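You operate a simulated robot arm through the tools that you are given. There is no shell and no other tool. Be economical: measure what you need, move in short steps, check, and stop when the job is done.

You are at the controls of a simulated robot arm. One attempt, no reset.

TASK
Put things in order on the white table. At the end: the teal peg is on the silver tin; the orange peg stands where the yellow dotted sock stood; the yellow dotted sock stands where the grey cup stood; the grey cup is on the blue swab box; whatever was shut is shut again. Leave all else as you found it, and nothing knocked over.
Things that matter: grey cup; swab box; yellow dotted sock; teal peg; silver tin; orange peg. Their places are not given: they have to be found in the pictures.

The check looks at the end state, three seconds after you hand in, the way a careful person would. Anything else that was tipped, shoved, dropped, spilled or broken makes it a failure.

THE ROBOT
A 6-joint arm with a two-finger parallel gripper, fixed in place. Base frame: the origin is at the foot of the arm, x ahead of it, y to its left, z up. Units: m, rad, N and s.
With the tool pointing down near the work surface it reaches from about 0.26 to 0.74 m from the base axis. Its first joint turns from -1.152 to 1.152 rad. Payload 2.45 kg.
Tool frame: the origin (TCP) lies between the finger pads and is the grasp point; the fingertips stand 0.024 m ahead of it; z points along the fingers, y is the line along which they close. Largest opening 0.068 m; finger width 0.017, thickness 0.01; the body of the gripper, 0.04 by 0.07 m, starts 0.041 m behind the TCP.
Orientation is that of the tool frame in the base frame, as a unit quaternion [x, y, z, w]. With the fingers straight down and closing along the base's y, the tool's x points along the base's -x, its y along +y and its z along -z.

THE INTERFACE
- The arm moves only by the tool move_arm. Its argument "rows" is one flat list of numbers, 7 for each row, row after row: the closure in counts, from 0 (fully open) to 255 (shut), then the shift along the tool's x, y, z in units of 250 mm (1.0 is 250 mm), then the turn, a rotation vector about the tool's x, y, z in units of 120 degrees (1.0 is 120 degrees). In form: [hand, tx, ty, tz, wx, wy, wz, hand, tx, ty, tz, wx, wy, wz, ...]. A call has 1 to 20 rows; each row is the pose to reach, as a shift and turn from the pose commanded when the call began, along the tool's axes at that moment. A call with a number of a shift or a turn outside -1 to 1 is refused whole. A row lasts 0.2 s, in which the tool goes at most 0.05 m and 0.15 rad; a call with a longer step from one row to the next is refused whole, and so is a gripper value outside its range. Where a pose cannot be reached the arm comes as near as it can. A force on the tool above 40 N (or 10 N above the force at the start of the call, whichever is more), or a blocked arm, ends the call early, and 0.2 s more pass. The fingers move at their own pace (about 0.108 m/s each) and stop on an object; they squeeze with about 39 N. The grip force told is the motor's: it shows also when the fingers shut on nothing. Time passes only in rows, and 0.2 s behind the last, so rows that repeat a pose let the fingers close. It gives the time, the measured TCP pose, the force on the tool (base axes), the opening and the grip force at its end, in the units of the frame above (readings bear some noise).
- Cameras (640 x 400 px; columns grow to the right, rows downward): "scene" is fixed at [0.1562, 0.4064, 1.4632]; the picture's right is [-0.84, -0.54, 0.00], its down [-0.31, 0.49, -0.82] and it looks along [0.44, -0.69, -0.58] (base axes); focal length 340 px, centre (320, 200). "wrist" rides on the gripper at [0.084, 0.011, -0.075] in the tool frame; the picture's right is [-0.13, 0.99, 0.00], its down [-0.60, -0.08, -0.79] and it looks along [-0.79, -0.10, 0.61] (tool axes); focal length 251 px, centre (320, 200).
- capture(camera): a new picture of that camera. No time passes.
- pixel_to_xyz(camera, pixels): for up to 12 pixels [column, row] of the newest picture of that camera ("zoom" is the newest enlarged one), the place [x, y, z] in the base frame of the surface seen there, good to about 0.002 m. No time passes.
- inspect(camera, box): a new picture of the part [left, top, right, bottom] of that camera's present view, enlarged. No time passes.
- job_done(): hands the job in; it is judged then, once.

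Keep the steps short. Do not move on a guess: measure, check each grasp and each placing, and mend mistakes. In all there are 80 turns and 34 pictures (those below and enlarged ones count). Leave the gripper open and the arm clear of the work at the hand-in unless told otherwise, and finish with a single line.

The tools are called after "Request:" as name(argument=value, ...) on one line, values as JSON. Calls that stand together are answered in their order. move_arm: Moves the arm, as the interface text tells. Its arguments: {"type":"object","properties":{"rows":{"type":"array","items":{"type":"number"}}},"required":["rows"]} The other tools are called the same way: capture (camera) takes a picture; pixel_to_xyz (camera, pixels) gives the place of the surface under pixels of a picture; inspect (camera, box) takes an enlarged picture of a part of a camera's view; job_done () hands the job in.

At the start:

```text
time_s: 0.0
tcp_pos: [0.3642, -0.3412, 1.0841]
ee_rot: [-0.001, 1.0, 0.0, 0.0]
wrist_force: [0.5, 0.4, -0.4]
gripper_width: 0.0679
gripper_force: 0.1
```

scene: 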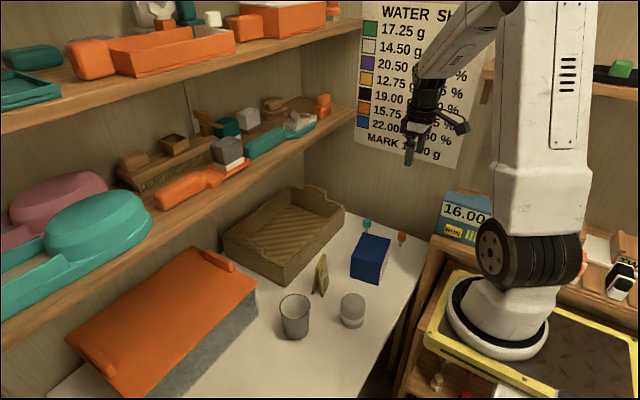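
wrist: 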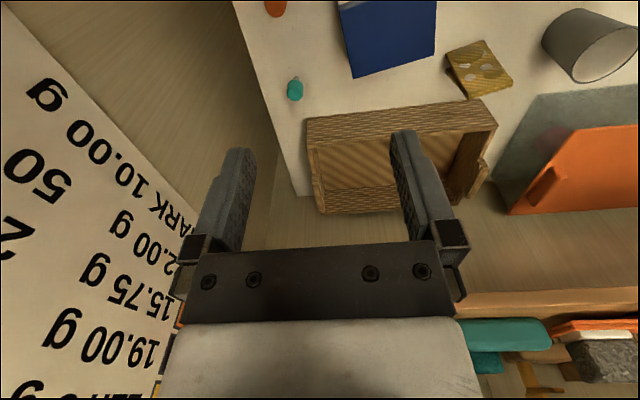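

I see the cup (295,315), tin (352,310), swab box (371,257), sock (320,275) and pegs (367,225), (402,238). I'll enlarge that area to measure.

Request:
inspect(camera="scene", box=[220, 180, 440, 350])

Request:
inspect(camera="wrist", box=[230, 0, 640, 220])

```text
2.35 times, centred on (330, 265) of scene
```

zoom: 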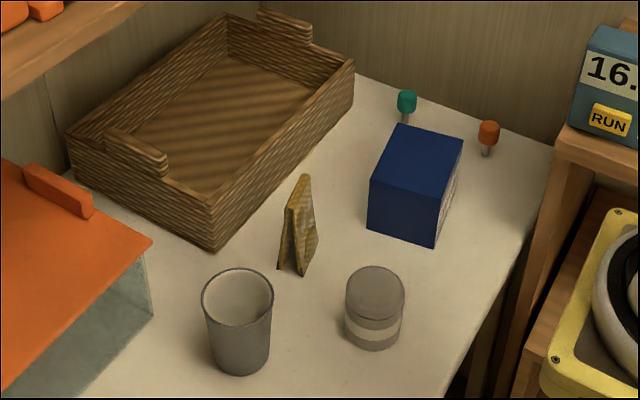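

```text
1.56 times, centred on (435, 110) of wrist
```

zoom: 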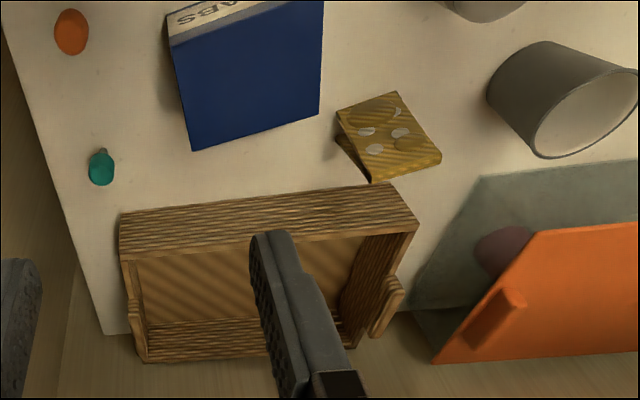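

Now measure object points: first on the wrist zoom, and on the scene picture.

Request:
pixel_to_xyz(camera="zoom", pixels=[[71, 30], [101, 165], [175, 50], [193, 145], [318, 115], [324, 5], [338, 108], [400, 95], [440, 155], [372, 180], [545, 45], [535, 150]])

Request:
pixel_to_xyz(camera="scene", pixels=[[367, 222], [402, 236], [368, 234], [386, 243], [358, 274], [320, 262], [316, 290], [324, 294], [295, 324], [281, 299], [352, 300], [352, 325]])

```text
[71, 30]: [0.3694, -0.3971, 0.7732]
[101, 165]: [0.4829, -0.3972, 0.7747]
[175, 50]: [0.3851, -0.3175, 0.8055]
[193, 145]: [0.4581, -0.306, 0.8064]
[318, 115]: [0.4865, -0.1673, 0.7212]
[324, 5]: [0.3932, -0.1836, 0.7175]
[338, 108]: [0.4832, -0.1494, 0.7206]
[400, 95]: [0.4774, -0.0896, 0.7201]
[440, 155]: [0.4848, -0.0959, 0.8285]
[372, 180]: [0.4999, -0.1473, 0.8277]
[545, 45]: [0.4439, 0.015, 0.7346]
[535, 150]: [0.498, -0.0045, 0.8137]
```

```text
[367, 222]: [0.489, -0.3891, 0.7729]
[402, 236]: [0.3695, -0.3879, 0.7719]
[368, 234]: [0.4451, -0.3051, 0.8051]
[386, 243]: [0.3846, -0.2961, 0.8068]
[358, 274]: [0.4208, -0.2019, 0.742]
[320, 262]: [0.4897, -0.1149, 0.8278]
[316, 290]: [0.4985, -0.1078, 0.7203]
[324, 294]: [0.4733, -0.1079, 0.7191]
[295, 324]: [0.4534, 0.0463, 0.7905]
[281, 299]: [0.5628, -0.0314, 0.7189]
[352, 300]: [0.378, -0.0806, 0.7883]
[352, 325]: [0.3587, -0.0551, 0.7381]
```

Taking finer edge points on the scene picture (cup rim, tin top, box top corners, sock).

Request:
pixel_to_xyz(camera="scene", pixels=[[363.5, 235], [389.5, 241], [380.5, 259.5], [353, 255.5], [281, 308], [309.5, 306], [295, 295.5], [295, 319.5], [342.5, 303], [365, 302.5], [353.8, 294], [353.8, 313]])

Request:
pixel_to_xyz(camera="scene", pixels=[[296, 337], [353, 327], [323.5, 257], [319, 266], [313.5, 293], [322, 295], [327, 282], [364, 222], [370, 222], [399, 237], [405, 237], [401, 244]])

```text
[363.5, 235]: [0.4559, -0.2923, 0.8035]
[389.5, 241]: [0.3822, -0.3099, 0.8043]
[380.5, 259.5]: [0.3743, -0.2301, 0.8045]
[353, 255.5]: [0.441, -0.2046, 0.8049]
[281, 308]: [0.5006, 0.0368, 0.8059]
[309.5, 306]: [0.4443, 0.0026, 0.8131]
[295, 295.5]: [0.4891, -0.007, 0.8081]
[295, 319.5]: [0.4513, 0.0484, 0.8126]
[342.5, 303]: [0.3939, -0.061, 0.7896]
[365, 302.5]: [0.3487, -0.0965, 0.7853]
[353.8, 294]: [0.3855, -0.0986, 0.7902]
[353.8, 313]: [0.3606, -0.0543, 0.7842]
```

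```text
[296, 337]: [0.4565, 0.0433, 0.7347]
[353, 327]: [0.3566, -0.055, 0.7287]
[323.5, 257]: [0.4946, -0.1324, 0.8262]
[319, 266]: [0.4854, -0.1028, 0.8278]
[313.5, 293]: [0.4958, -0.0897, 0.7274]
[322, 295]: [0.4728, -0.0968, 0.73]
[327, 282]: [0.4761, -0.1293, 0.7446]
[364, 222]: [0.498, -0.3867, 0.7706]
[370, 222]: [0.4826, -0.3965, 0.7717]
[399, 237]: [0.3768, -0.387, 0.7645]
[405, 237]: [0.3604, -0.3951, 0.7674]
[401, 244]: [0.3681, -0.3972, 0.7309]
```

Let me see the pegs' feet, and the swab box, closer.

Request:
inspect(camera="scene", box=[345, 205, 425, 255])

Request:
inspect(camera="scene", box=[270, 245, 380, 345])

```text
8.00 times, centred on (385, 230) of scene
```

zoom: 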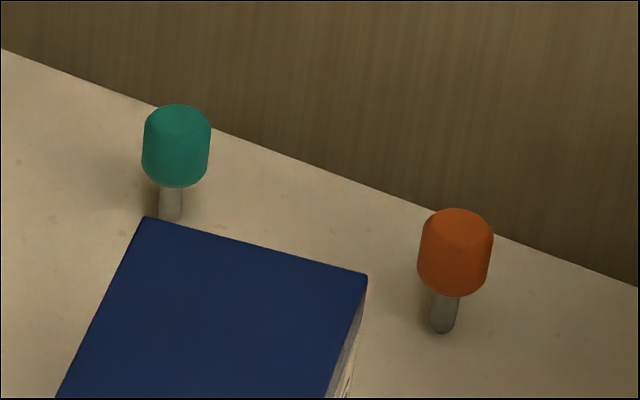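

```text
4.00 times, centred on (325, 295) of scene
```

zoom: 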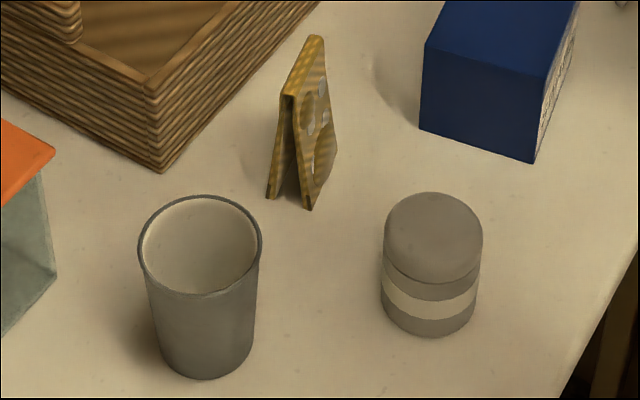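

I now have: cup rim centre ≈(0.472,0.021), rim z≈0.812, Ø≈0.067 (a wall pinch is needed); tin centre ≈(0.372,-0.077), z 0.79; sock tent ridge ≈(0.492,-0.12). Moving up and across to view the cup and sock with the wrist camera.

Request:
move_arm(rows=[0, 0, 0.166, 0.06, 0, 0, 0, 0, 0, 0.333, 0.12, 0, 0, 0, 0, 0, 0.5, 0.18, 0, 0, 0, 0, 0, 0.666, 0.24, 0, 0, 0, 0, 0, 0.833, 0.3, 0, 0, 0, 0, 0, 1.0, 0.36, 0, 0, 0, 0, 0, 1.0, 0.36, 0, 0, 0])

Request:
capture(camera="wrist")

```text
time_s: 1.6
tcp_pos: [0.3629, -0.0898, 0.9945]
ee_rot: [0.0, 1.0, 0.0, 0.0]
wrist_force: [0.2, -0.5, -0.6]
gripper_width: 0.068
gripper_force: 0.1
```

```text
27 pictures are left
```

wrist: 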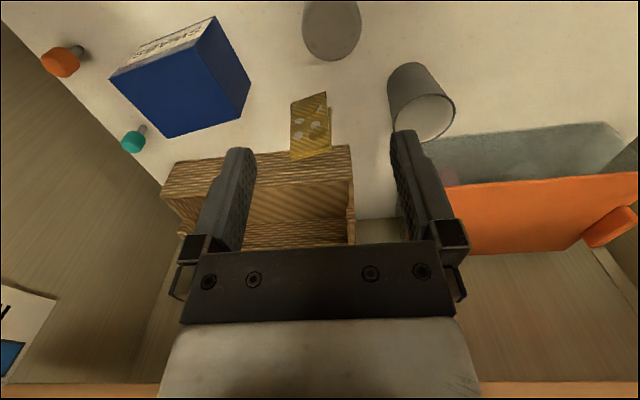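

Measuring box corners, sock, cup and tank lid in this view.

Request:
pixel_to_xyz(camera="wrist", pixels=[[115, 79], [198, 43], [234, 108], [170, 134], [292, 156], [331, 150], [292, 105], [325, 95], [453, 105], [425, 139], [389, 85], [440, 67]])

Request:
pixel_to_xyz(camera="wrist", pixels=[[445, 185], [445, 155], [470, 195], [352, 150], [300, 155], [320, 152], [330, 125], [420, 100], [404, 90], [62, 62], [130, 140], [340, 60]])

Request:
inspect(camera="wrist", box=[260, 0, 480, 170])

```text
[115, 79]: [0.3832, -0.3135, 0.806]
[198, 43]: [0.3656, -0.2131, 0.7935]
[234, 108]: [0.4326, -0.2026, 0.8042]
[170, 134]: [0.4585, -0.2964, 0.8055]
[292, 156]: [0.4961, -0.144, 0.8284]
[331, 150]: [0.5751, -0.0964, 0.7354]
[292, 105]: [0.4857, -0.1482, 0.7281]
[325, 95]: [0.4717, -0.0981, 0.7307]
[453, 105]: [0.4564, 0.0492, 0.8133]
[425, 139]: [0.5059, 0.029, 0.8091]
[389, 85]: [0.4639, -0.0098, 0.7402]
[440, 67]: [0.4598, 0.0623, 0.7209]
```

```text
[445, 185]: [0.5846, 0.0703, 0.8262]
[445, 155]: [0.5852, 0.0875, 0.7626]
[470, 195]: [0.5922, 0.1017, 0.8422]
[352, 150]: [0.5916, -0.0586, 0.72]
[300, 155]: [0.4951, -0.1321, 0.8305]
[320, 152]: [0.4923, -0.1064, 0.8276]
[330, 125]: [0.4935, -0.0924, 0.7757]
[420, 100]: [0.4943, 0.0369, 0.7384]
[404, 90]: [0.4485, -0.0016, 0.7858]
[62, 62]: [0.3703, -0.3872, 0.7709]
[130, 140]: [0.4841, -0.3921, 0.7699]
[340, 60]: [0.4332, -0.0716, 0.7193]
```

```text
2.35 times, centred on (370, 85) of wrist
```

zoom: 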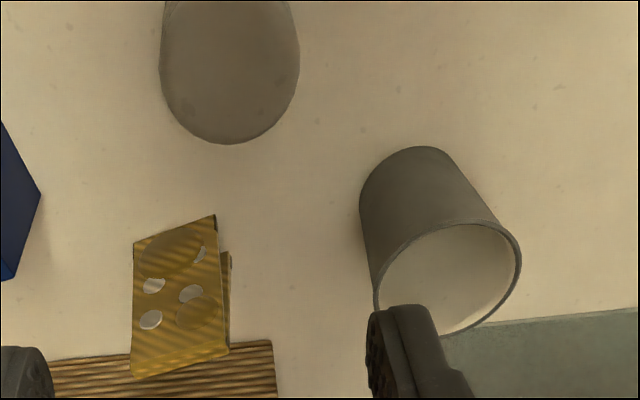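

Moving above the cup's -y wall with a 3.7° tilt to match the taper.

Request:
move_arm(rows=[0, -0.109, 0.079, 0.094, -0.0076, 0, 0, 0, -0.218, 0.158, 0.189, -0.0153, 0, 0, 0, -0.327, 0.238, 0.283, -0.0229, 0, 0, 0, -0.436, 0.317, 0.378, -0.0306, 0, 0, 0, -0.436, 0.317, 0.378, -0.0306, 0, 0])

Request:
capture(camera="wrist")

```text
time_s: 2.8
tcp_pos: [0.4746, -0.013, 0.8989]
ee_rot: [0.0, 0.999, 0.032, 0.0]
wrist_force: [-0.9, -0.7, 0.0]
gripper_width: 0.0682
gripper_force: 0.0
```

```text
25 pictures are left
```

wrist: 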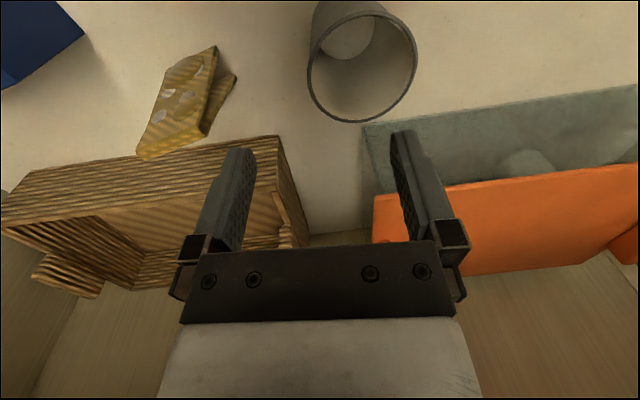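

Measuring the rim here at (309,70), (415,60), (365,121), (330,17) and the cup's left wall.

Request:
pixel_to_xyz(camera="wrist", pixels=[[309, 70], [310, 68], [415, 60], [414, 62], [365, 121], [365, 119], [311, 55], [330, 18], [345, 115], [395, 105], [315, 12], [350, 14]])

```text
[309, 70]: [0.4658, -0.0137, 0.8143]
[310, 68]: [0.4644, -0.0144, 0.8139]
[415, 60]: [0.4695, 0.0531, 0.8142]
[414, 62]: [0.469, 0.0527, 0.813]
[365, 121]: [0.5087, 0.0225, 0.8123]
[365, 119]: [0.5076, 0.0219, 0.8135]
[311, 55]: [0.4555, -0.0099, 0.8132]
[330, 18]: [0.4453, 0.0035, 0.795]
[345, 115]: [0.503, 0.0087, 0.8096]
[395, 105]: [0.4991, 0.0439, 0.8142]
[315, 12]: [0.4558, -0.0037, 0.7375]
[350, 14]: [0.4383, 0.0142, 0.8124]
```

Rim centre ≈(0.4735,0.020), r≈0.0345. Aligning and lowering so the wall sits between the fingers.

Request:
move_arm(rows=[0, 0.004, -0.024, 0.0, 0, 0, 0, 0, 0.004, -0.024, 0.14, 0, 0, 0, 0, 0.004, -0.024, 0.26, 0, 0, 0, 0, 0.004, -0.024, 0.34, 0, 0, 0, 0, 0.004, -0.024, 0.396, 0, 0, 0, 0, 0.004, -0.024, 0.396, 0, 0, 0])

Request:
capture(camera="wrist")

```text
time_s: 4.2
tcp_pos: [0.4748, -0.0126, 0.8007]
ee_rot: [0.0, 0.999, 0.033, 0.0]
wrist_force: [1.2, -0.1, 0.5]
gripper_width: 0.0681
gripper_force: 0.0
```

```text
24 pictures are left
```

wrist: 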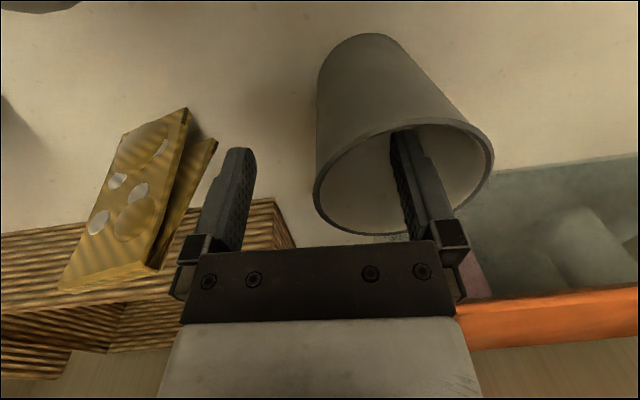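

One finger is inside, one outside. Closing.

Request:
move_arm(rows=[120, 0, 0, 0, 0, 0, 0, 200, 0, 0, 0, 0, 0, 0, 255, 0, 0, 0, 0, 0, 0, 255, 0, 0, 0, 0, 0, 0, 255, 0, 0, 0, 0, 0, 0])

```text
time_s: 5.4
tcp_pos: [0.474, -0.0134, 0.8026]
ee_rot: [0.0, 0.999, 0.032, 0.0]
wrist_force: [0.1, 0.8, 6.5]
gripper_width: 0.0051
gripper_force: 27.1
```

Gripped (5 mm). Lifting a little.

Request:
move_arm(rows=[255, 0, 0.003, -0.04, 0, 0, 0, 255, 0, 0.01, -0.16, 0, 0, 0, 255, 0, 0.023, -0.36, 0, 0, 0, 255, 0, 0.035, -0.54, 0, 0, 0, 255, 0, 0.035, -0.54, 0, 0, 0])

Request:
capture(camera="wrist")

```text
refused: row 3 steps farther than a row can; nothing moved
```

```text
23 pictures are left
```

wrist: 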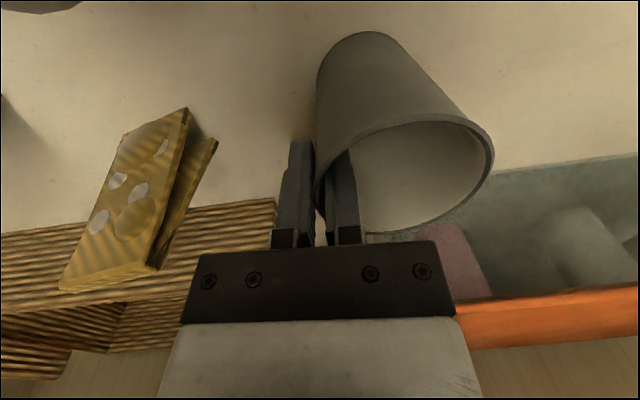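

Step was just too long; redo with shorter ones.

Request:
move_arm(rows=[255, 0, 0.003, -0.04, 0, 0, 0, 255, 0, 0.01, -0.16, 0, 0, 0, 255, 0, 0.02, -0.32, 0, 0, 0, 255, 0, 0.03, -0.48, 0, 0, 0, 255, 0, 0.035, -0.56, 0, 0, 0, 255, 0, 0.035, -0.56, 0, 0, 0])

Request:
capture(camera="scene")

```text
time_s: 6.8
tcp_pos: [0.4724, -0.0131, 0.9407]
ee_rot: [0.0, 0.999, 0.033, 0.0]
wrist_force: [-0.8, -0.2, 0.2]
gripper_width: 0.0049
gripper_force: 28.6
```

```text
22 pictures are left
```

scene: 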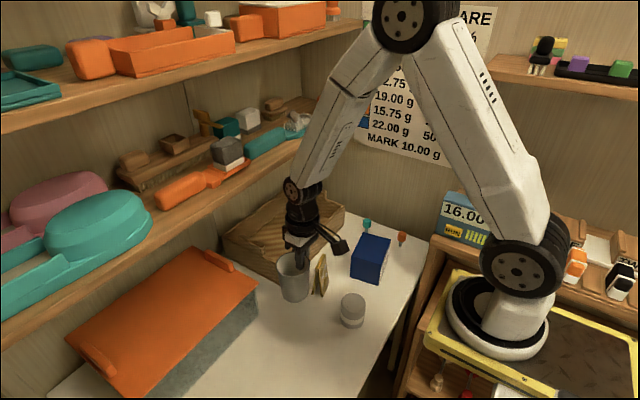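

Cup is lifted. Carrying it toward the swab box, level.

Request:
move_arm(rows=[255, 0.02, -0.12, -0.008, 0, 0, 0, 255, 0.055, -0.28, -0.018, 0, 0, 0, 255, 0.09, -0.44, -0.028, 0, 0, 0, 255, 0.125, -0.6, -0.038, 0, 0, 0, 255, 0.165, -0.75, -0.048, 0, 0, 0, 255, 0.2, -0.88, -0.056, 0, 0, 0, 255, 0.238, -0.98, -0.063, 0, 0, 0, 255, 0.238, -0.98, -0.063, 0, 0, 0])

```text
time_s: 8.6
tcp_pos: [0.4115, -0.2575, 0.9421]
ee_rot: [-0.001, 0.999, 0.032, 0.0]
wrist_force: [0.6, 0.6, 0.0]
gripper_width: 0.0049
gripper_force: 28.3
```

Final shift over the box centre, then a look.

Request:
move_arm(rows=[255, -0.006, -0.07, -0.004, 0, 0, 0, 255, -0.006, -0.132, -0.008, 0, 0, 0, 255, -0.006, -0.139, 0.1, 0, 0, 0, 255, -0.006, -0.139, 0.1, 0, 0, 0])

Request:
inspect(camera="scene", box=[320, 180, 440, 290])

```text
time_s: 9.6
tcp_pos: [0.4144, -0.2915, 0.913]
ee_rot: [0.0, 1.0, 0.032, 0.0]
wrist_force: [-0.1, 0.5, 0.0]
gripper_width: 0.0048
gripper_force: 27.9
```

```text
3.64 times, centred on (380, 235) of scene
```

zoom: 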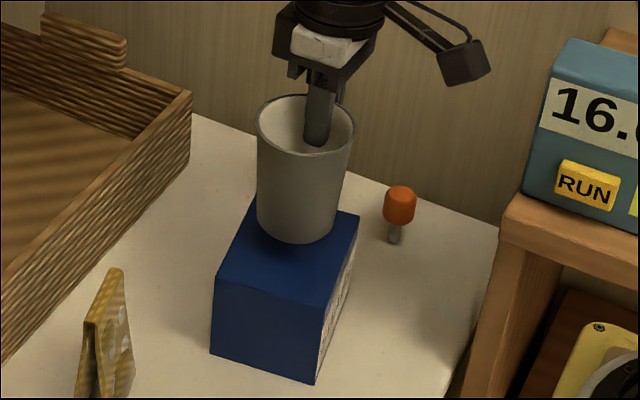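

Centred over the box. Lowering in small steps.

Request:
move_arm(rows=[255, 0, -0.002, 0.04, 0, 0, 0, 255, 0, -0.004, 0.07, 0, 0, 0, 255, 0, -0.005, 0.084, 0, 0, 0, 255, 0, -0.006, 0.092, 0, 0, 0, 255, 0, -0.006, 0.092, 0, 0, 0])

```text
time_s: 10.8
tcp_pos: [0.4141, -0.2913, 0.8915]
ee_rot: [-0.001, 0.999, 0.032, 0.0]
wrist_force: [0.7, -0.5, 0.0]
gripper_width: 0.0048
gripper_force: 28.4
```

Request:
move_arm(rows=[255, 0, 0, 0.006, 0, 0, 0, 255, 0, -0.001, 0.012, 0, 0, 0, 255, 0, -0.001, 0.012, 0, 0, 0])

```text
time_s: 11.6
tcp_pos: [0.4132, -0.2903, 0.8883]
ee_rot: [0.0, 0.999, 0.032, 0.001]
wrist_force: [0.1, -0.4, -0.4]
gripper_width: 0.0049
gripper_force: 28.1
```

Request:
move_arm(rows=[255, 0, 0, 0.004, 0, 0, 0, 255, 0, 0, 0.008, 0, 0, 0, 255, 0, 0, 0.012, 0, 0, 0, 255, 0, 0, 0.012, 0, 0, 0])

Request:
inspect(camera="scene", box=[345, 210, 415, 270])

```text
time_s: 12.6
tcp_pos: [0.4148, -0.2896, 0.8856]
ee_rot: [0.0, 0.999, 0.032, 0.001]
wrist_force: [-2.3, -3.4, 13.2]
gripper_width: 0.0051
gripper_force: 28.1
```

```text
6.67 times, centred on (380, 240) of scene
```

zoom: 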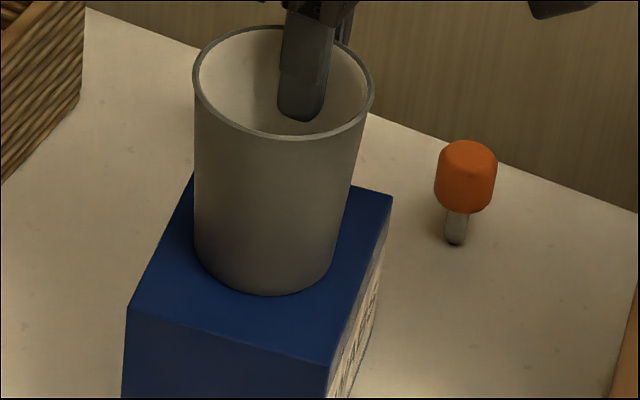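

Contact at 13 N. Easing 1 mm, opening, then retreating straight up along the tool.

Request:
move_arm(rows=[255, 0, 0, -0.004, 0, 0, 0, 220, 0, 0, -0.004, 0, 0, 0, 170, 0, 0, -0.004, 0, 0, 0, 130, 0, 0, -0.004, 0, 0, 0, 130, 0, 0, -0.1, 0, 0, 0, 130, 0, 0, -0.25, 0, 0, 0, 130, 0, 0, -0.4, 0, 0, 0, 130, 0, 0, -0.5, 0, 0, 0, 130, 0, 0, -0.5, 0, 0, 0])

Request:
inspect(camera="scene", box=[320, 180, 440, 290])

```text
time_s: 14.6
tcp_pos: [0.4163, -0.2992, 1.0096]
ee_rot: [0.0, 0.999, 0.032, 0.0]
wrist_force: [0.2, 0.1, -0.4]
gripper_width: 0.0332
gripper_force: 0.1
```

```text
3.64 times, centred on (380, 235) of scene
```

zoom: 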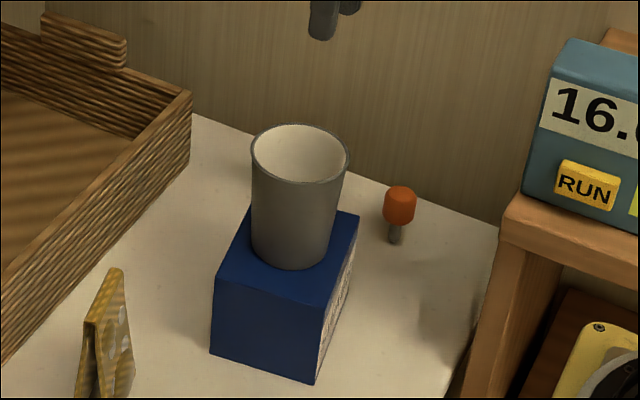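

Cup stands on the box. Moving above the sock, undoing the tilt.

Request:
move_arm(rows=[0, -0.061, 0.139, 0.057, 0.006, 0, 0, 0, -0.121, 0.278, 0.114, 0.012, 0, 0, 0, -0.182, 0.417, 0.171, 0.018, 0, 0, 0, -0.242, 0.556, 0.228, 0.024, 0, 0, 0, -0.303, 0.695, 0.285, 0.0306, 0, 0, 0, -0.303, 0.695, 0.285, 0.0306, 0, 0])

Request:
move_arm(rows=[0, 0, 0, 0, 0, 0, 0.065, 0, 0, 0, 0, 0, 0, 0.13, 0, 0, 0, 0, 0, 0, 0.195, 0, 0, 0, 0, 0, 0, 0.26, 0, 0, 0, 0, 0, 0, 0.325, 0, 0, 0, 0, 0, 0, 0.39, 0, 0, 0, 0, 0, 0, 0.455, 0, 0, 0, 0, 0, 0, 0.52, 0, 0, 0, 0, 0, 0, 0.585, 0, 0, 0, 0, 0, 0, 0.622, 0, 0, 0, 0, 0, 0, 0.622])

Request:
capture(camera="wrist")

```text
time_s: 16.0
tcp_pos: [0.4902, -0.1196, 0.9504]
ee_rot: [-0.001, 1.0, 0.0, -0.001]
wrist_force: [0.3, -0.1, 0.1]
gripper_width: 0.0678
gripper_force: 0.1
```

```text
time_s: 18.4
tcp_pos: [0.4915, -0.1201, 0.9487]
ee_rot: [0.606, 0.795, 0.001, 0.0]
wrist_force: [0.3, 0.7, -0.5]
gripper_width: 0.0678
gripper_force: 0.0
```

```text
18 pictures are left
```

wrist: 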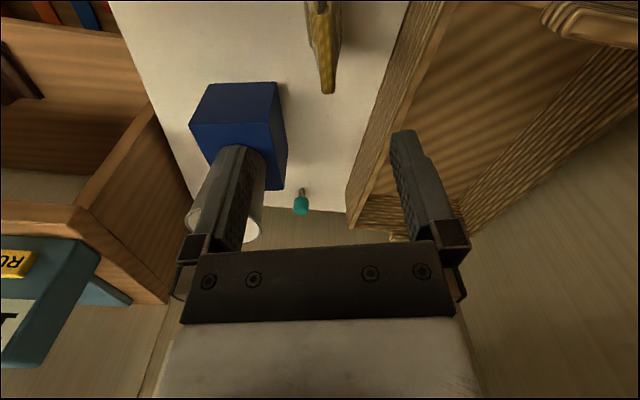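

Sock ridge appears aligned with the fingers. Measuring it.

Request:
pixel_to_xyz(camera="wrist", pixels=[[326, 88], [330, 60], [322, 10], [318, 30], [310, 40], [338, 30], [306, 3], [315, 5]])

```text
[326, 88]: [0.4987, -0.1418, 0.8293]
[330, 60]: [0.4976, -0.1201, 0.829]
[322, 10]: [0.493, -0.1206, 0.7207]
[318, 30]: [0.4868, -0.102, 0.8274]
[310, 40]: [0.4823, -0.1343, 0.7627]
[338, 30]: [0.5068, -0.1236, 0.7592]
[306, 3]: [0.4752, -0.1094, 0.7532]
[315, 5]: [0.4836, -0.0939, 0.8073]
```

Aligned within 1 mm. Narrowing fingers to ~45 mm and descending over the sock.

Request:
move_arm(rows=[85, 0, 0, 0.12, 0, 0, 0, 85, 0, 0, 0.28, 0, 0, 0, 85, 0, 0, 0.42, 0, 0, 0, 85, 0, 0, 0.52, 0, 0, 0, 85, 0, 0, 0.59, 0, 0, 0, 85, 0, 0, 0.59, 0, 0, 0])

Request:
capture(camera="wrist")

```text
time_s: 19.8
tcp_pos: [0.4925, -0.1184, 0.802]
ee_rot: [0.606, 0.795, 0.001, 0.0]
wrist_force: [0.0, -0.7, 0.0]
gripper_width: 0.0451
gripper_force: 0.0
```

```text
17 pictures are left
```

wrist: 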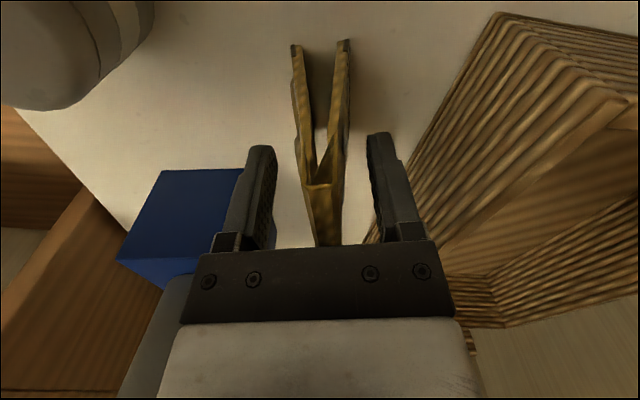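

Well straddled. Closing.

Request:
move_arm(rows=[140, 0, 0, 0, 0, 0, 0, 200, 0, 0, 0, 0, 0, 0, 255, 0, 0, 0, 0, 0, 0, 255, 0, 0, 0, 0, 0, 0])

Request:
capture(camera="wrist")

```text
time_s: 20.8
tcp_pos: [0.4911, -0.119, 0.8024]
ee_rot: [0.606, 0.796, 0.001, 0.0]
wrist_force: [-0.1, 0.0, -0.1]
gripper_width: 0.0177
gripper_force: 35.9
```

```text
16 pictures are left
```

wrist: 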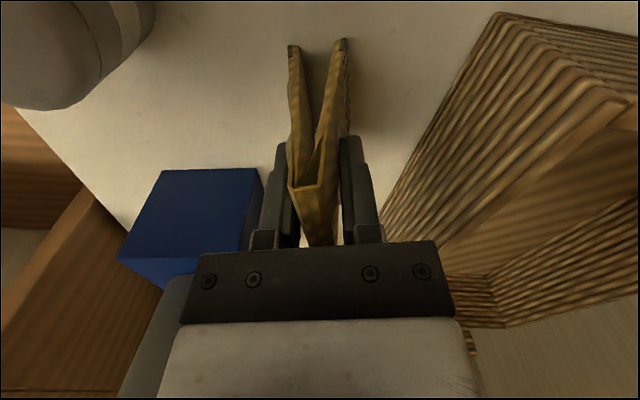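

Grip 18 mm, slight lean only. Lifting 6 cm and carrying to the cup's old place (0.4735, 0.020).

Request:
move_arm(rows=[255, 0, 0, -0.06, 0, 0, 0, 255, 0, 0, -0.15, 0, 0, 0, 255, 0, 0, -0.24, 0, 0, 0, 255, 0.14, 0.02, -0.24, 0, 0, 0, 255, 0.28, 0.04, -0.24, 0, 0, 0, 255, 0.42, 0.06, -0.24, 0, 0, 0, 255, 0.554, 0.079, -0.24, 0, 0, 0, 255, 0.554, 0.079, -0.24, 0, 0, 0])

Request:
inspect(camera="scene", box=[240, 220, 380, 350])

```text
time_s: 22.6
tcp_pos: [0.4736, 0.0193, 0.863]
ee_rot: [0.607, 0.795, 0.0, -0.001]
wrist_force: [-0.5, -0.1, -0.1]
gripper_width: 0.0177
gripper_force: 36.2
```

```text
3.08 times, centred on (310, 285) of scene
```

zoom: 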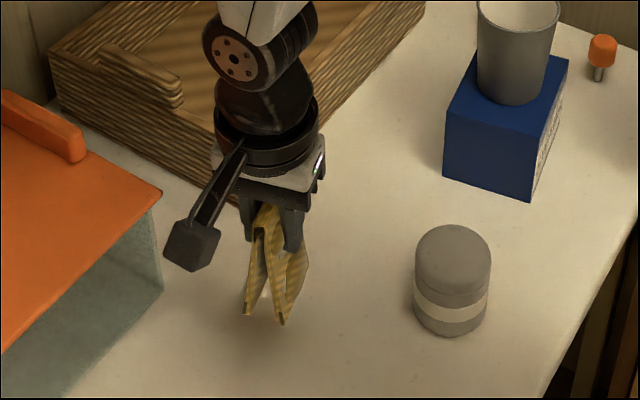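

Held upright. Lowering to just above the table, then gently to contact.

Request:
move_arm(rows=[255, 0, 0, 0.1, 0, 0, 0, 255, 0, 0, 0.18, 0, 0, 0, 255, 0, 0, 0.22, 0, 0, 0, 255, 0, 0, 0.232, 0, 0, 0, 255, 0, 0, 0.238, 0, 0, 0, 255, 0, 0, 0.238, 0, 0, 0])

```text
time_s: 24.0
tcp_pos: [0.4734, 0.0179, 0.8032]
ee_rot: [0.606, 0.795, 0.0, 0.0]
wrist_force: [-0.3, -0.2, -0.6]
gripper_width: 0.0175
gripper_force: 35.6
```

Request:
move_arm(rows=[255, 0.004, 0, 0.004, 0, 0, 0, 255, 0.004, 0, 0.008, 0, 0, 0, 255, 0.004, 0, 0.008, 0, 0, 0])

```text
time_s: 24.8
tcp_pos: [0.4752, 0.0198, 0.8015]
ee_rot: [0.607, 0.795, 0.001, 0.001]
wrist_force: [-1.4, 0.6, 18.7]
gripper_width: 0.0175
gripper_force: 35.9
```

Contact. Easing, opening slowly, then raising.

Request:
move_arm(rows=[255, 0.004, 0, 0.004, 0, 0, 0, 200, 0.004, 0, 0.004, 0, 0, 0, 180, 0.004, 0, 0.004, 0, 0, 0, 150, 0.004, 0, 0.004, 0, 0, 0, 110, 0.004, 0, 0.004, 0, 0, 0, 70, 0.004, 0, 0.004, 0, 0, 0, 70, 0.004, 0, -0.08, 0, 0, 0, 70, 0.004, 0, -0.24, 0, 0, 0, 70, 0.004, 0, -0.42, 0, 0, 0, 70, 0.004, 0, -0.6, 0, 0, 0, 70, 0.004, 0, -0.6, 0, 0, 0])

Request:
inspect(camera="scene", box=[240, 220, 380, 350])

```text
time_s: 27.2
tcp_pos: [0.4713, 0.02, 0.9535]
ee_rot: [0.605, 0.796, 0.0, 0.0]
wrist_force: [-0.2, -0.6, 0.1]
gripper_width: 0.0492
gripper_force: 0.0
```

```text
3.08 times, centred on (310, 285) of scene
```

zoom: 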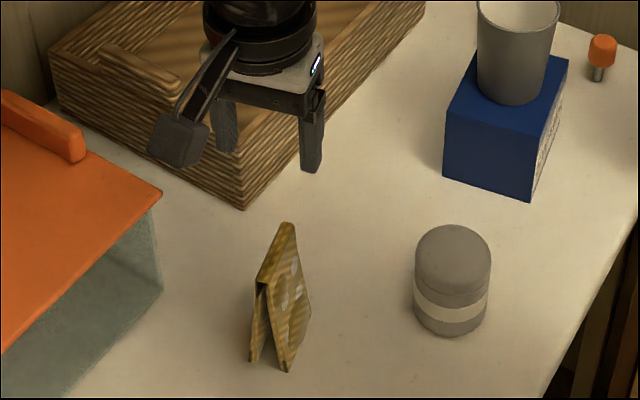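

Sock stands. Checking its place, and measuring the orange peg (600,50) and the tin top in this zoom.

Request:
pixel_to_xyz(camera="zoom", pixels=[[289, 226], [264, 280], [254, 357], [286, 366], [308, 312], [452, 245], [601, 42], [600, 60], [418, 250], [489, 250], [453, 228], [453, 283]])

```text
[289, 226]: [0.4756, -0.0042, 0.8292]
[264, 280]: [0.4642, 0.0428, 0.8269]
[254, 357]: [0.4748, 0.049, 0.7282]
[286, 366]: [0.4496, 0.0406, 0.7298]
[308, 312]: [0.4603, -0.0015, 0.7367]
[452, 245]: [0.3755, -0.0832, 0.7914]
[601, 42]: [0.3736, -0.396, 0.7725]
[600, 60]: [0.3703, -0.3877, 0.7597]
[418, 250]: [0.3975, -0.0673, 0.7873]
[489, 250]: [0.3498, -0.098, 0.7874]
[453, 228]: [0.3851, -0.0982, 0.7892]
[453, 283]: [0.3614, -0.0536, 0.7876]
```

Sock is centred at ≈(0.470,0.019). Before fetching the orange peg I check the wall and the scale's position for clearance.

Request:
inspect(camera="scene", box=[350, 180, 470, 270])

```text
4.44 times, centred on (410, 225) of scene
```

zoom: 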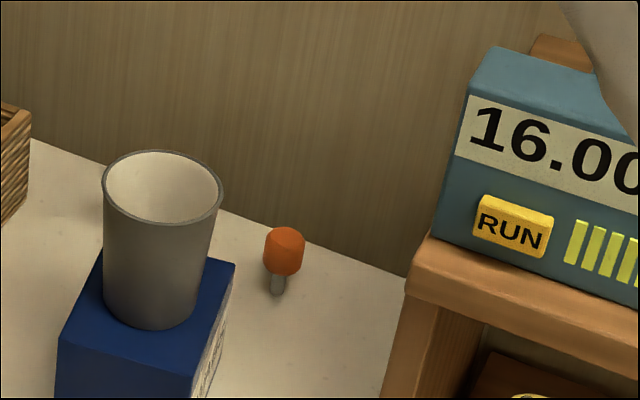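

Request:
pixel_to_xyz(camera="zoom", pixels=[[436, 225], [480, 60], [410, 275], [430, 240], [340, 150], [250, 150], [330, 240], [284, 236], [266, 250], [302, 252], [284, 266], [278, 290]])

Request:
pixel_to_xyz(camera="zoom", pixels=[[277, 281], [284, 231], [106, 190], [220, 190], [162, 154], [162, 222], [155, 325], [233, 265], [97, 254], [300, 235]])

```text
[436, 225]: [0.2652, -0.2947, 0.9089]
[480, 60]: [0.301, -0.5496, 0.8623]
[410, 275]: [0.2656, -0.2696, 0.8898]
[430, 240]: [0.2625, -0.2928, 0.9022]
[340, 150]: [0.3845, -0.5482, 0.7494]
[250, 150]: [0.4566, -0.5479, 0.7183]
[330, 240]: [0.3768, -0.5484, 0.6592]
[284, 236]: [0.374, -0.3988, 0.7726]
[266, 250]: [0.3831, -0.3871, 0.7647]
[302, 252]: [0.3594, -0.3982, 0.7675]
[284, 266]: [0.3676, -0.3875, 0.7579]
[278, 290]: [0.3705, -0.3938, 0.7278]
```

```text
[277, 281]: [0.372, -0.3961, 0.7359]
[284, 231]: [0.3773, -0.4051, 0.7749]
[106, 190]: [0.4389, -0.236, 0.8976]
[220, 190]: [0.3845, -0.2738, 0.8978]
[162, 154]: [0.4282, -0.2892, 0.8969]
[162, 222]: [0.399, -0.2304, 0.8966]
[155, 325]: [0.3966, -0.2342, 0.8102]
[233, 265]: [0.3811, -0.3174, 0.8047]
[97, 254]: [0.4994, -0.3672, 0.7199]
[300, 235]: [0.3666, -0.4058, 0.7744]
```

The wall is at y=-0.548 (room enough); the shelf/scale edge is at x≈0.265. Peg axis ≈(0.371,-0.396). Checking the scale's top height and rotating 19.6° so the camera clears the cup, while moving back toward the peg side at safe height.

Request:
pixel_to_xyz(camera="scene", pixels=[[460, 194], [447, 198], [475, 200], [442, 232], [452, 193]])

Request:
move_arm(rows=[100, 0, 0, -0.1, 0, 0, -0.05, 100, 0, 0, -0.2, 0, 0, -0.1, 100, 0, 0, -0.26, 0, 0, -0.163, 100, 0, 0, -0.26, 0, 0, -0.163])

```text
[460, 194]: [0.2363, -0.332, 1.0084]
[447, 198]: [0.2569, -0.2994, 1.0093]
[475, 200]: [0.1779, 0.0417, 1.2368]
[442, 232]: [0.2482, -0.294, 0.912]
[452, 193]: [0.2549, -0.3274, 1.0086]
```

```text
time_s: 28.2
tcp_pos: [0.473, 0.0205, 1.0153]
ee_rot: [0.461, 0.887, 0.0, 0.0]
wrist_force: [0.6, -0.3, -0.3]
gripper_width: 0.041
gripper_force: 0.0
```

Travelling to above the orange peg in two halves (cup rim 0.898 stays well below the fingertips).

Request:
move_arm(rows=[100, -0.1128, -0.129, 0, 0, 0, 0, 100, -0.2256, -0.258, 0, 0, 0, 0, 100, -0.3384, -0.387, 0, 0, 0, 0, 100, -0.4512, -0.516, 0, 0, 0, 0, 100, -0.564, -0.6445, 0, 0, 0, 0])

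Request:
move_arm(rows=[100, -0.1128, -0.129, 0, 0, 0, 0, 100, -0.2256, -0.258, 0, 0, 0, 0, 100, -0.3384, -0.387, 0.02, 0, 0, 0, 100, -0.4512, -0.516, 0.04, 0, 0, 0, 100, -0.564, -0.6445, 0.06, 0, 0, 0, 100, -0.564, -0.6445, 0.06, 0, 0, 0])

Request:
capture(camera="scene")

Request:
capture(camera="wrist")

```text
time_s: 29.4
tcp_pos: [0.421, -0.1896, 1.0173]
ee_rot: [0.462, 0.887, 0.001, -0.001]
wrist_force: [0.1, 0.0, 0.4]
gripper_width: 0.0412
gripper_force: 0.1
```

```text
time_s: 30.8
tcp_pos: [0.3689, -0.3969, 1.0013]
ee_rot: [0.463, 0.887, 0.0, 0.0]
wrist_force: [-0.4, 0.0, -0.4]
gripper_width: 0.0413
gripper_force: 0.1
```

```text
12 pictures are left
```

scene: 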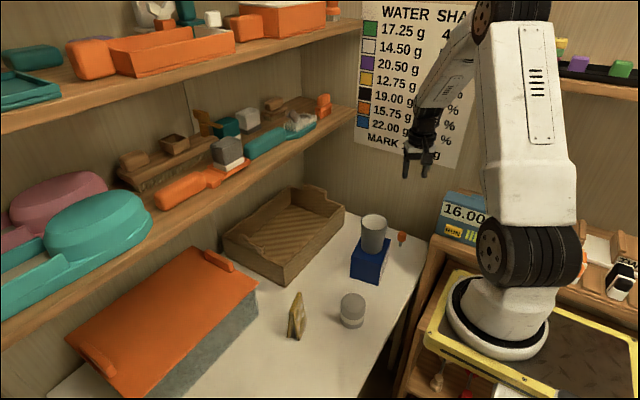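

```text
11 pictures are left
```

wrist: 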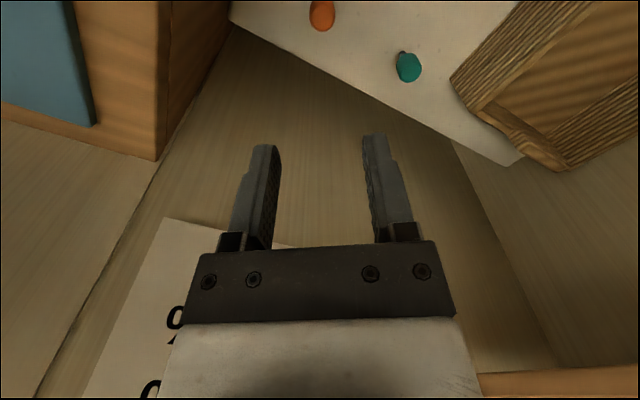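

Orange peg shows at (322,14) in the wrist view. Measuring both pegs.

Request:
pixel_to_xyz(camera="wrist", pixels=[[311, 15], [334, 15], [322, 28], [322, 22], [322, 5], [322, 14], [397, 68], [420, 68], [409, 80], [409, 60], [402, 53], [408, 70]])

```text
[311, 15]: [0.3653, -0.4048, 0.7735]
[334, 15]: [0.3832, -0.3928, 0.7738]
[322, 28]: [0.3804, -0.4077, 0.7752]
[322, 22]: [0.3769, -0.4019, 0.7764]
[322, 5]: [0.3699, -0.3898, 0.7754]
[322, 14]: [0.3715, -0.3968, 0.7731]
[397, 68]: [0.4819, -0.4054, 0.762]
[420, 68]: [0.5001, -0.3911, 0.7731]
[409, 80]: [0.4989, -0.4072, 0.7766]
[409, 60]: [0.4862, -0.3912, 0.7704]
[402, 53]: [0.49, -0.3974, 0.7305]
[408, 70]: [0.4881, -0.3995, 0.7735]
```

Orange peg axis ≈(0.373,-0.398), head z 0.745–0.776. Lowering to 0.83 first.

Request:
move_arm(rows=[100, -0.0125, 0.011, 0.06, 0, 0, 0, 100, -0.0125, 0.011, 0.2, 0, 0, 0, 100, -0.0125, 0.011, 0.36, 0, 0, 0, 100, -0.0125, 0.011, 0.52, 0, 0, 0, 100, -0.0125, 0.011, 0.62, 0, 0, 0, 100, -0.0125, 0.011, 0.685, 0, 0, 0, 100, -0.0125, 0.011, 0.685, 0, 0, 0])

Request:
capture(camera="wrist")

```text
time_s: 32.4
tcp_pos: [0.3748, -0.3976, 0.8292]
ee_rot: [0.462, 0.887, 0.0, 0.0]
wrist_force: [0.6, 0.4, -0.7]
gripper_width: 0.0412
gripper_force: 0.0
```

```text
10 pictures are left
```

wrist: 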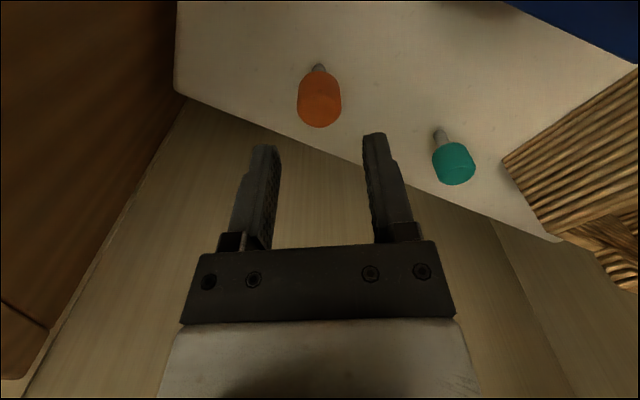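

Request:
pixel_to_xyz(camera="wrist", pixels=[[298, 95], [341, 98], [320, 125], [320, 110], [319, 100], [319, 67], [434, 160], [474, 158], [457, 182], [440, 133]])

```text
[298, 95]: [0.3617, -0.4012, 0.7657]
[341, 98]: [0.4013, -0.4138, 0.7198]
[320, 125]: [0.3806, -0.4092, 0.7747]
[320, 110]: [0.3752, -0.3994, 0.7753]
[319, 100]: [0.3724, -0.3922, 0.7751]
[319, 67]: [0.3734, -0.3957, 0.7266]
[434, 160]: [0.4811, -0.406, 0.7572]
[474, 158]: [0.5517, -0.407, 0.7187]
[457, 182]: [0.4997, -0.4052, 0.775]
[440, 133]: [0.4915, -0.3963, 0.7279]
```

Aligned within 1 mm. Lowering to z≈0.762 and closing.

Request:
move_arm(rows=[100, 0.001, -0.002, 0.08, 0, 0, 0, 100, 0.001, -0.002, 0.16, 0, 0, 0, 100, 0.001, -0.002, 0.23, 0, 0, 0, 100, 0.001, -0.002, 0.268, 0, 0, 0, 100, 0.001, -0.002, 0.268, 0, 0, 0, 150, 0.001, -0.002, 0.268, 0, 0, 0, 180, 0.001, -0.002, 0.268, 0, 0, 0, 255, 0.001, -0.002, 0.268, 0, 0, 0, 255, 0.001, -0.002, 0.268, 0, 0, 0])

```text
time_s: 34.4
tcp_pos: [0.3736, -0.3974, 0.7612]
ee_rot: [0.462, 0.887, 0.0, 0.001]
wrist_force: [0.8, 0.0, -0.9]
gripper_width: 0.0255
gripper_force: 39.2
```

Gripped. Lifting straight up, high enough to clear the cup later.

Request:
move_arm(rows=[255, 0, 0, -0.06, 0, 0, 0, 255, 0, 0, -0.2, 0, 0, 0, 255, 0, 0, -0.36, 0, 0, 0, 255, 0, 0, -0.52, 0, 0, 0, 255, 0, 0, -0.68, 0, 0, 0, 255, 0, 0, -0.8, 0, 0, 0, 255, 0, 0, -0.86, 0, 0, 0, 255, 0, 0, -0.86, 0, 0, 0])

Request:
capture(camera="wrist")

```text
time_s: 36.2
tcp_pos: [0.3722, -0.3971, 0.979]
ee_rot: [0.462, 0.887, 0.0, 0.0]
wrist_force: [-0.2, 0.1, -1.0]
gripper_width: 0.0252
gripper_force: 38.9
```

```text
9 pictures are left
```

wrist: 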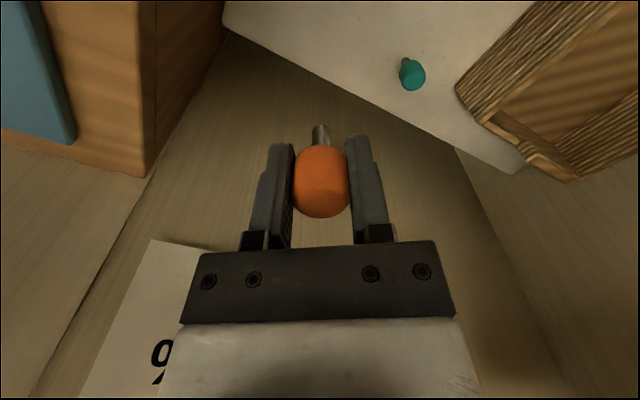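

Peg held upright. Carrying it to above (0.491,-0.1195), over the cup with clearance.

Request:
move_arm(rows=[255, 0.06, 0.1, 0, 0, 0, 0, 255, 0.14, 0.23, 0, 0, 0, 0, 255, 0.23, 0.37, 0, 0, 0, 0, 255, 0.319, 0.512, 0, 0, 0, 0, 255, 0.4, 0.64, 0, 0, 0, 0, 255, 0.47, 0.76, 0, 0, 0, 0, 255, 0.54, 0.87, 0, 0, 0, 0, 255, 0.6, 0.97, 0, 0, 0, 0, 255, 0.62, 1.0, 0, 0, 0, 0, 255, 0.62, 1.0, 0, 0, 0, 0])

```text
time_s: 38.4
tcp_pos: [0.4897, -0.1257, 0.9795]
ee_rot: [0.463, 0.886, 0.0, 0.0]
wrist_force: [0.1, -0.5, -0.3]
gripper_width: 0.0253
gripper_force: 39.2
```

Request:
move_arm(rows=[255, 0.0166, 0.018, 0.06, 0, 0, 0, 255, 0.0166, 0.018, 0.2, 0, 0, 0, 255, 0.0166, 0.018, 0.36, 0, 0, 0, 255, 0.0166, 0.018, 0.52, 0, 0, 0, 255, 0.0166, 0.018, 0.66, 0, 0, 0, 255, 0.0166, 0.018, 0.76, 0, 0, 0, 255, 0.0166, 0.018, 0.82, 0, 0, 0, 255, 0.0166, 0.018, 0.85, 0, 0, 0, 255, 0.0166, 0.018, 0.85, 0, 0, 0])

Request:
inspect(camera="scene", box=[270, 240, 370, 320])

```text
time_s: 40.4
tcp_pos: [0.491, -0.1186, 0.7651]
ee_rot: [0.462, 0.887, 0.0, 0.0]
wrist_force: [0.0, -0.5, -0.2]
gripper_width: 0.0248
gripper_force: 38.7
```

```text
5.00 times, centred on (320, 280) of scene
```

zoom: 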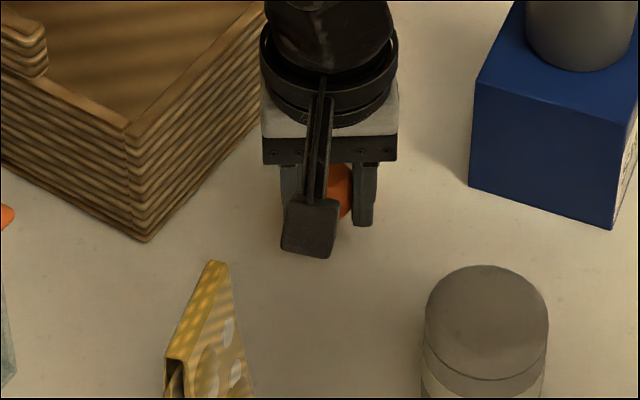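

Clear all round. Lowering in 1 mm steps until contact.

Request:
move_arm(rows=[255, 0, 0, 0.006, 0, 0, 0, 255, 0, 0, 0.01, 0, 0, 0, 255, 0, 0, 0.014, 0, 0, 0, 255, 0, 0, 0.014, 0, 0, 0])

```text
time_s: 41.4
tcp_pos: [0.4919, -0.1199, 0.7637]
ee_rot: [0.463, 0.886, 0.0, 0.0]
wrist_force: [-6.1, 1.2, 21.2]
gripper_width: 0.0254
gripper_force: 39.1
```

Request:
move_arm(rows=[255, 0, 0, -0.005, 0, 0, 0, 255, 0, 0, -0.005, 0, 0, 0])

```text
time_s: 42.0
tcp_pos: [0.4918, -0.1195, 0.7638]
ee_rot: [0.464, 0.886, 0.0, 0.0]
wrist_force: [-0.2, -0.4, 0.5]
gripper_width: 0.0251
gripper_force: 38.9
```

Almost unloaded, just at the surface. Opening in small steps, then raising.

Request:
move_arm(rows=[170, 0, 0, 0, 0, 0, 0, 160, 0, 0, 0, 0, 0, 0, 155, 0, 0, 0, 0, 0, 0, 148, 0, 0, 0, 0, 0, 0, 135, 0, 0, 0, 0, 0, 0, 115, 0, 0, 0, 0, 0, 0, 90, 0, 0, 0, 0, 0, 0, 90, 0, 0, 0, 0, 0, 0])

Request:
capture(camera="wrist")

```text
time_s: 43.8
tcp_pos: [0.4918, -0.1198, 0.7625]
ee_rot: [0.463, 0.887, 0.0, -0.001]
wrist_force: [-0.4, -0.4, 0.2]
gripper_width: 0.0444
gripper_force: 0.1
```

```text
7 pictures are left
```

wrist: 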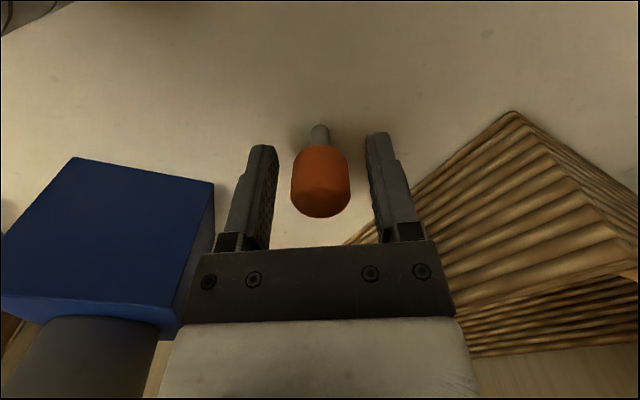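

The orange peg stands free. Raising straight up, then turning to the default yaw.

Request:
move_arm(rows=[90, 0, 0, -0.06, 0, 0, 0, 90, 0, 0, -0.16, 0, 0, 0, 90, 0, 0, -0.32, 0, 0, 0, 90, 0, 0, -0.5, 0, 0, 0, 90, 0, 0, -0.68, 0, 0, 0, 90, 0, 0, -0.86, 0, 0, 0, 90, 0, 0, -0.9, 0, 0, -0.06, 90, 0, 0, -0.9, 0, 0, -0.12, 90, 0, 0, -0.9, 0, 0, -0.18, 90, 0, 0, -0.9, 0, 0, -0.24, 90, 0, 0, -0.9, 0, 0, -0.3, 90, 0, 0, -0.9, 0, 0, -0.36, 90, 0, 0, -0.9, 0, 0, -0.42, 90, 0, 0, -0.9, 0, 0, -0.46, 90, 0, 0, -0.9, 0, 0, -0.46])

```text
time_s: 47.0
tcp_pos: [0.4905, -0.1202, 0.9884]
ee_rot: [-0.001, 1.0, 0.0, 0.001]
wrist_force: [0.4, 0.8, -0.1]
gripper_width: 0.0441
gripper_force: 0.1
```

Moving to above the teal peg (0.491,-0.3985).

Request:
move_arm(rows=[90, 0, -0.15, 0, 0, 0, 0, 90, 0, -0.32, 0, 0, 0, 0, 90, 0, -0.49, 0, 0, 0, 0, 90, 0, -0.66, 0, 0, 0, 0, 90, 0, -0.83, 0, 0, 0, 0, 90, 0, -1.0, 0, 0, 0, 0, 90, 0, -1.0, 0, 0, 0, 0])

Request:
move_arm(rows=[90, 0, -0.114, 0.0, 0, 0, 0, 90, 0, -0.114, 0.16, 0, 0, 0, 90, 0, -0.114, 0.32, 0, 0, 0, 90, 0, -0.114, 0.48, 0, 0, 0, 90, 0, -0.114, 0.6, 0, 0, 0, 90, 0, -0.114, 0.632, 0, 0, 0, 90, 0, -0.114, 0.632, 0, 0, 0])

Request:
capture(camera="wrist")

```text
time_s: 48.6
tcp_pos: [0.4912, -0.3708, 0.9869]
ee_rot: [0.0, 1.0, 0.0, 0.0]
wrist_force: [0.2, 0.5, 0.1]
gripper_width: 0.0441
gripper_force: 0.0
```

```text
time_s: 50.2
tcp_pos: [0.4912, -0.3992, 0.8308]
ee_rot: [-0.001, 1.0, 0.0, 0.0]
wrist_force: [0.8, 0.4, 0.4]
gripper_width: 0.044
gripper_force: 0.1
```

```text
6 pictures are left
```

wrist: 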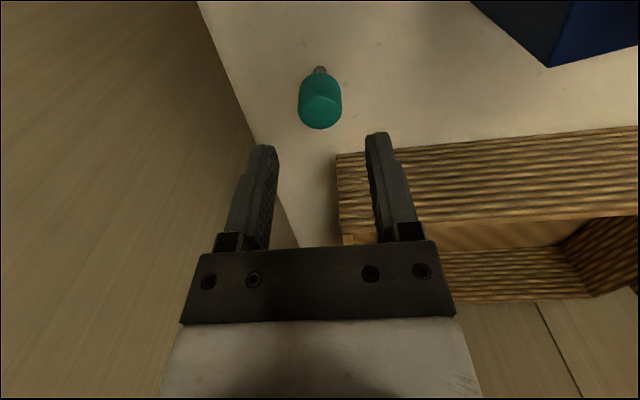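

Request:
pixel_to_xyz(camera="wrist", pixels=[[320, 123], [320, 110], [299, 97], [340, 97], [320, 70], [340, 158], [380, 156], [342, 215], [430, 150], [342, 235]])

```text
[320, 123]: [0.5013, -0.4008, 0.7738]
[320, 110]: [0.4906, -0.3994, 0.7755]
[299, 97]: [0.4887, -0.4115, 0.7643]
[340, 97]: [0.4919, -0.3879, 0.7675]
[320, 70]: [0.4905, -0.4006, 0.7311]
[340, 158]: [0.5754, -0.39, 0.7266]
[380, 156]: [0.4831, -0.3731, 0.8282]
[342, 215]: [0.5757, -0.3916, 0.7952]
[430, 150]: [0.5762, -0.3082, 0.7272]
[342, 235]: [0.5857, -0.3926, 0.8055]
```

Peg axis ≈(0.491,-0.400), basket well away (x 0.575). Lowering and closing.

Request:
move_arm(rows=[90, 0, -0.002, 0.08, 0, 0, 0, 90, 0, -0.002, 0.16, 0, 0, 0, 90, 0, -0.002, 0.23, 0, 0, 0, 90, 0, -0.002, 0.274, 0, 0, 0, 90, 0, -0.002, 0.274, 0, 0, 0, 150, 0, -0.002, 0.274, 0, 0, 0, 180, 0, -0.002, 0.274, 0, 0, 0, 255, 0, -0.002, 0.274, 0, 0, 0, 255, 0, -0.002, 0.274, 0, 0, 0])

```text
time_s: 52.2
tcp_pos: [0.4913, -0.3996, 0.7613]
ee_rot: [-0.001, 1.0, 0.0, 0.0]
wrist_force: [-0.2, 0.6, -0.4]
gripper_width: 0.025
gripper_force: 39.3
```

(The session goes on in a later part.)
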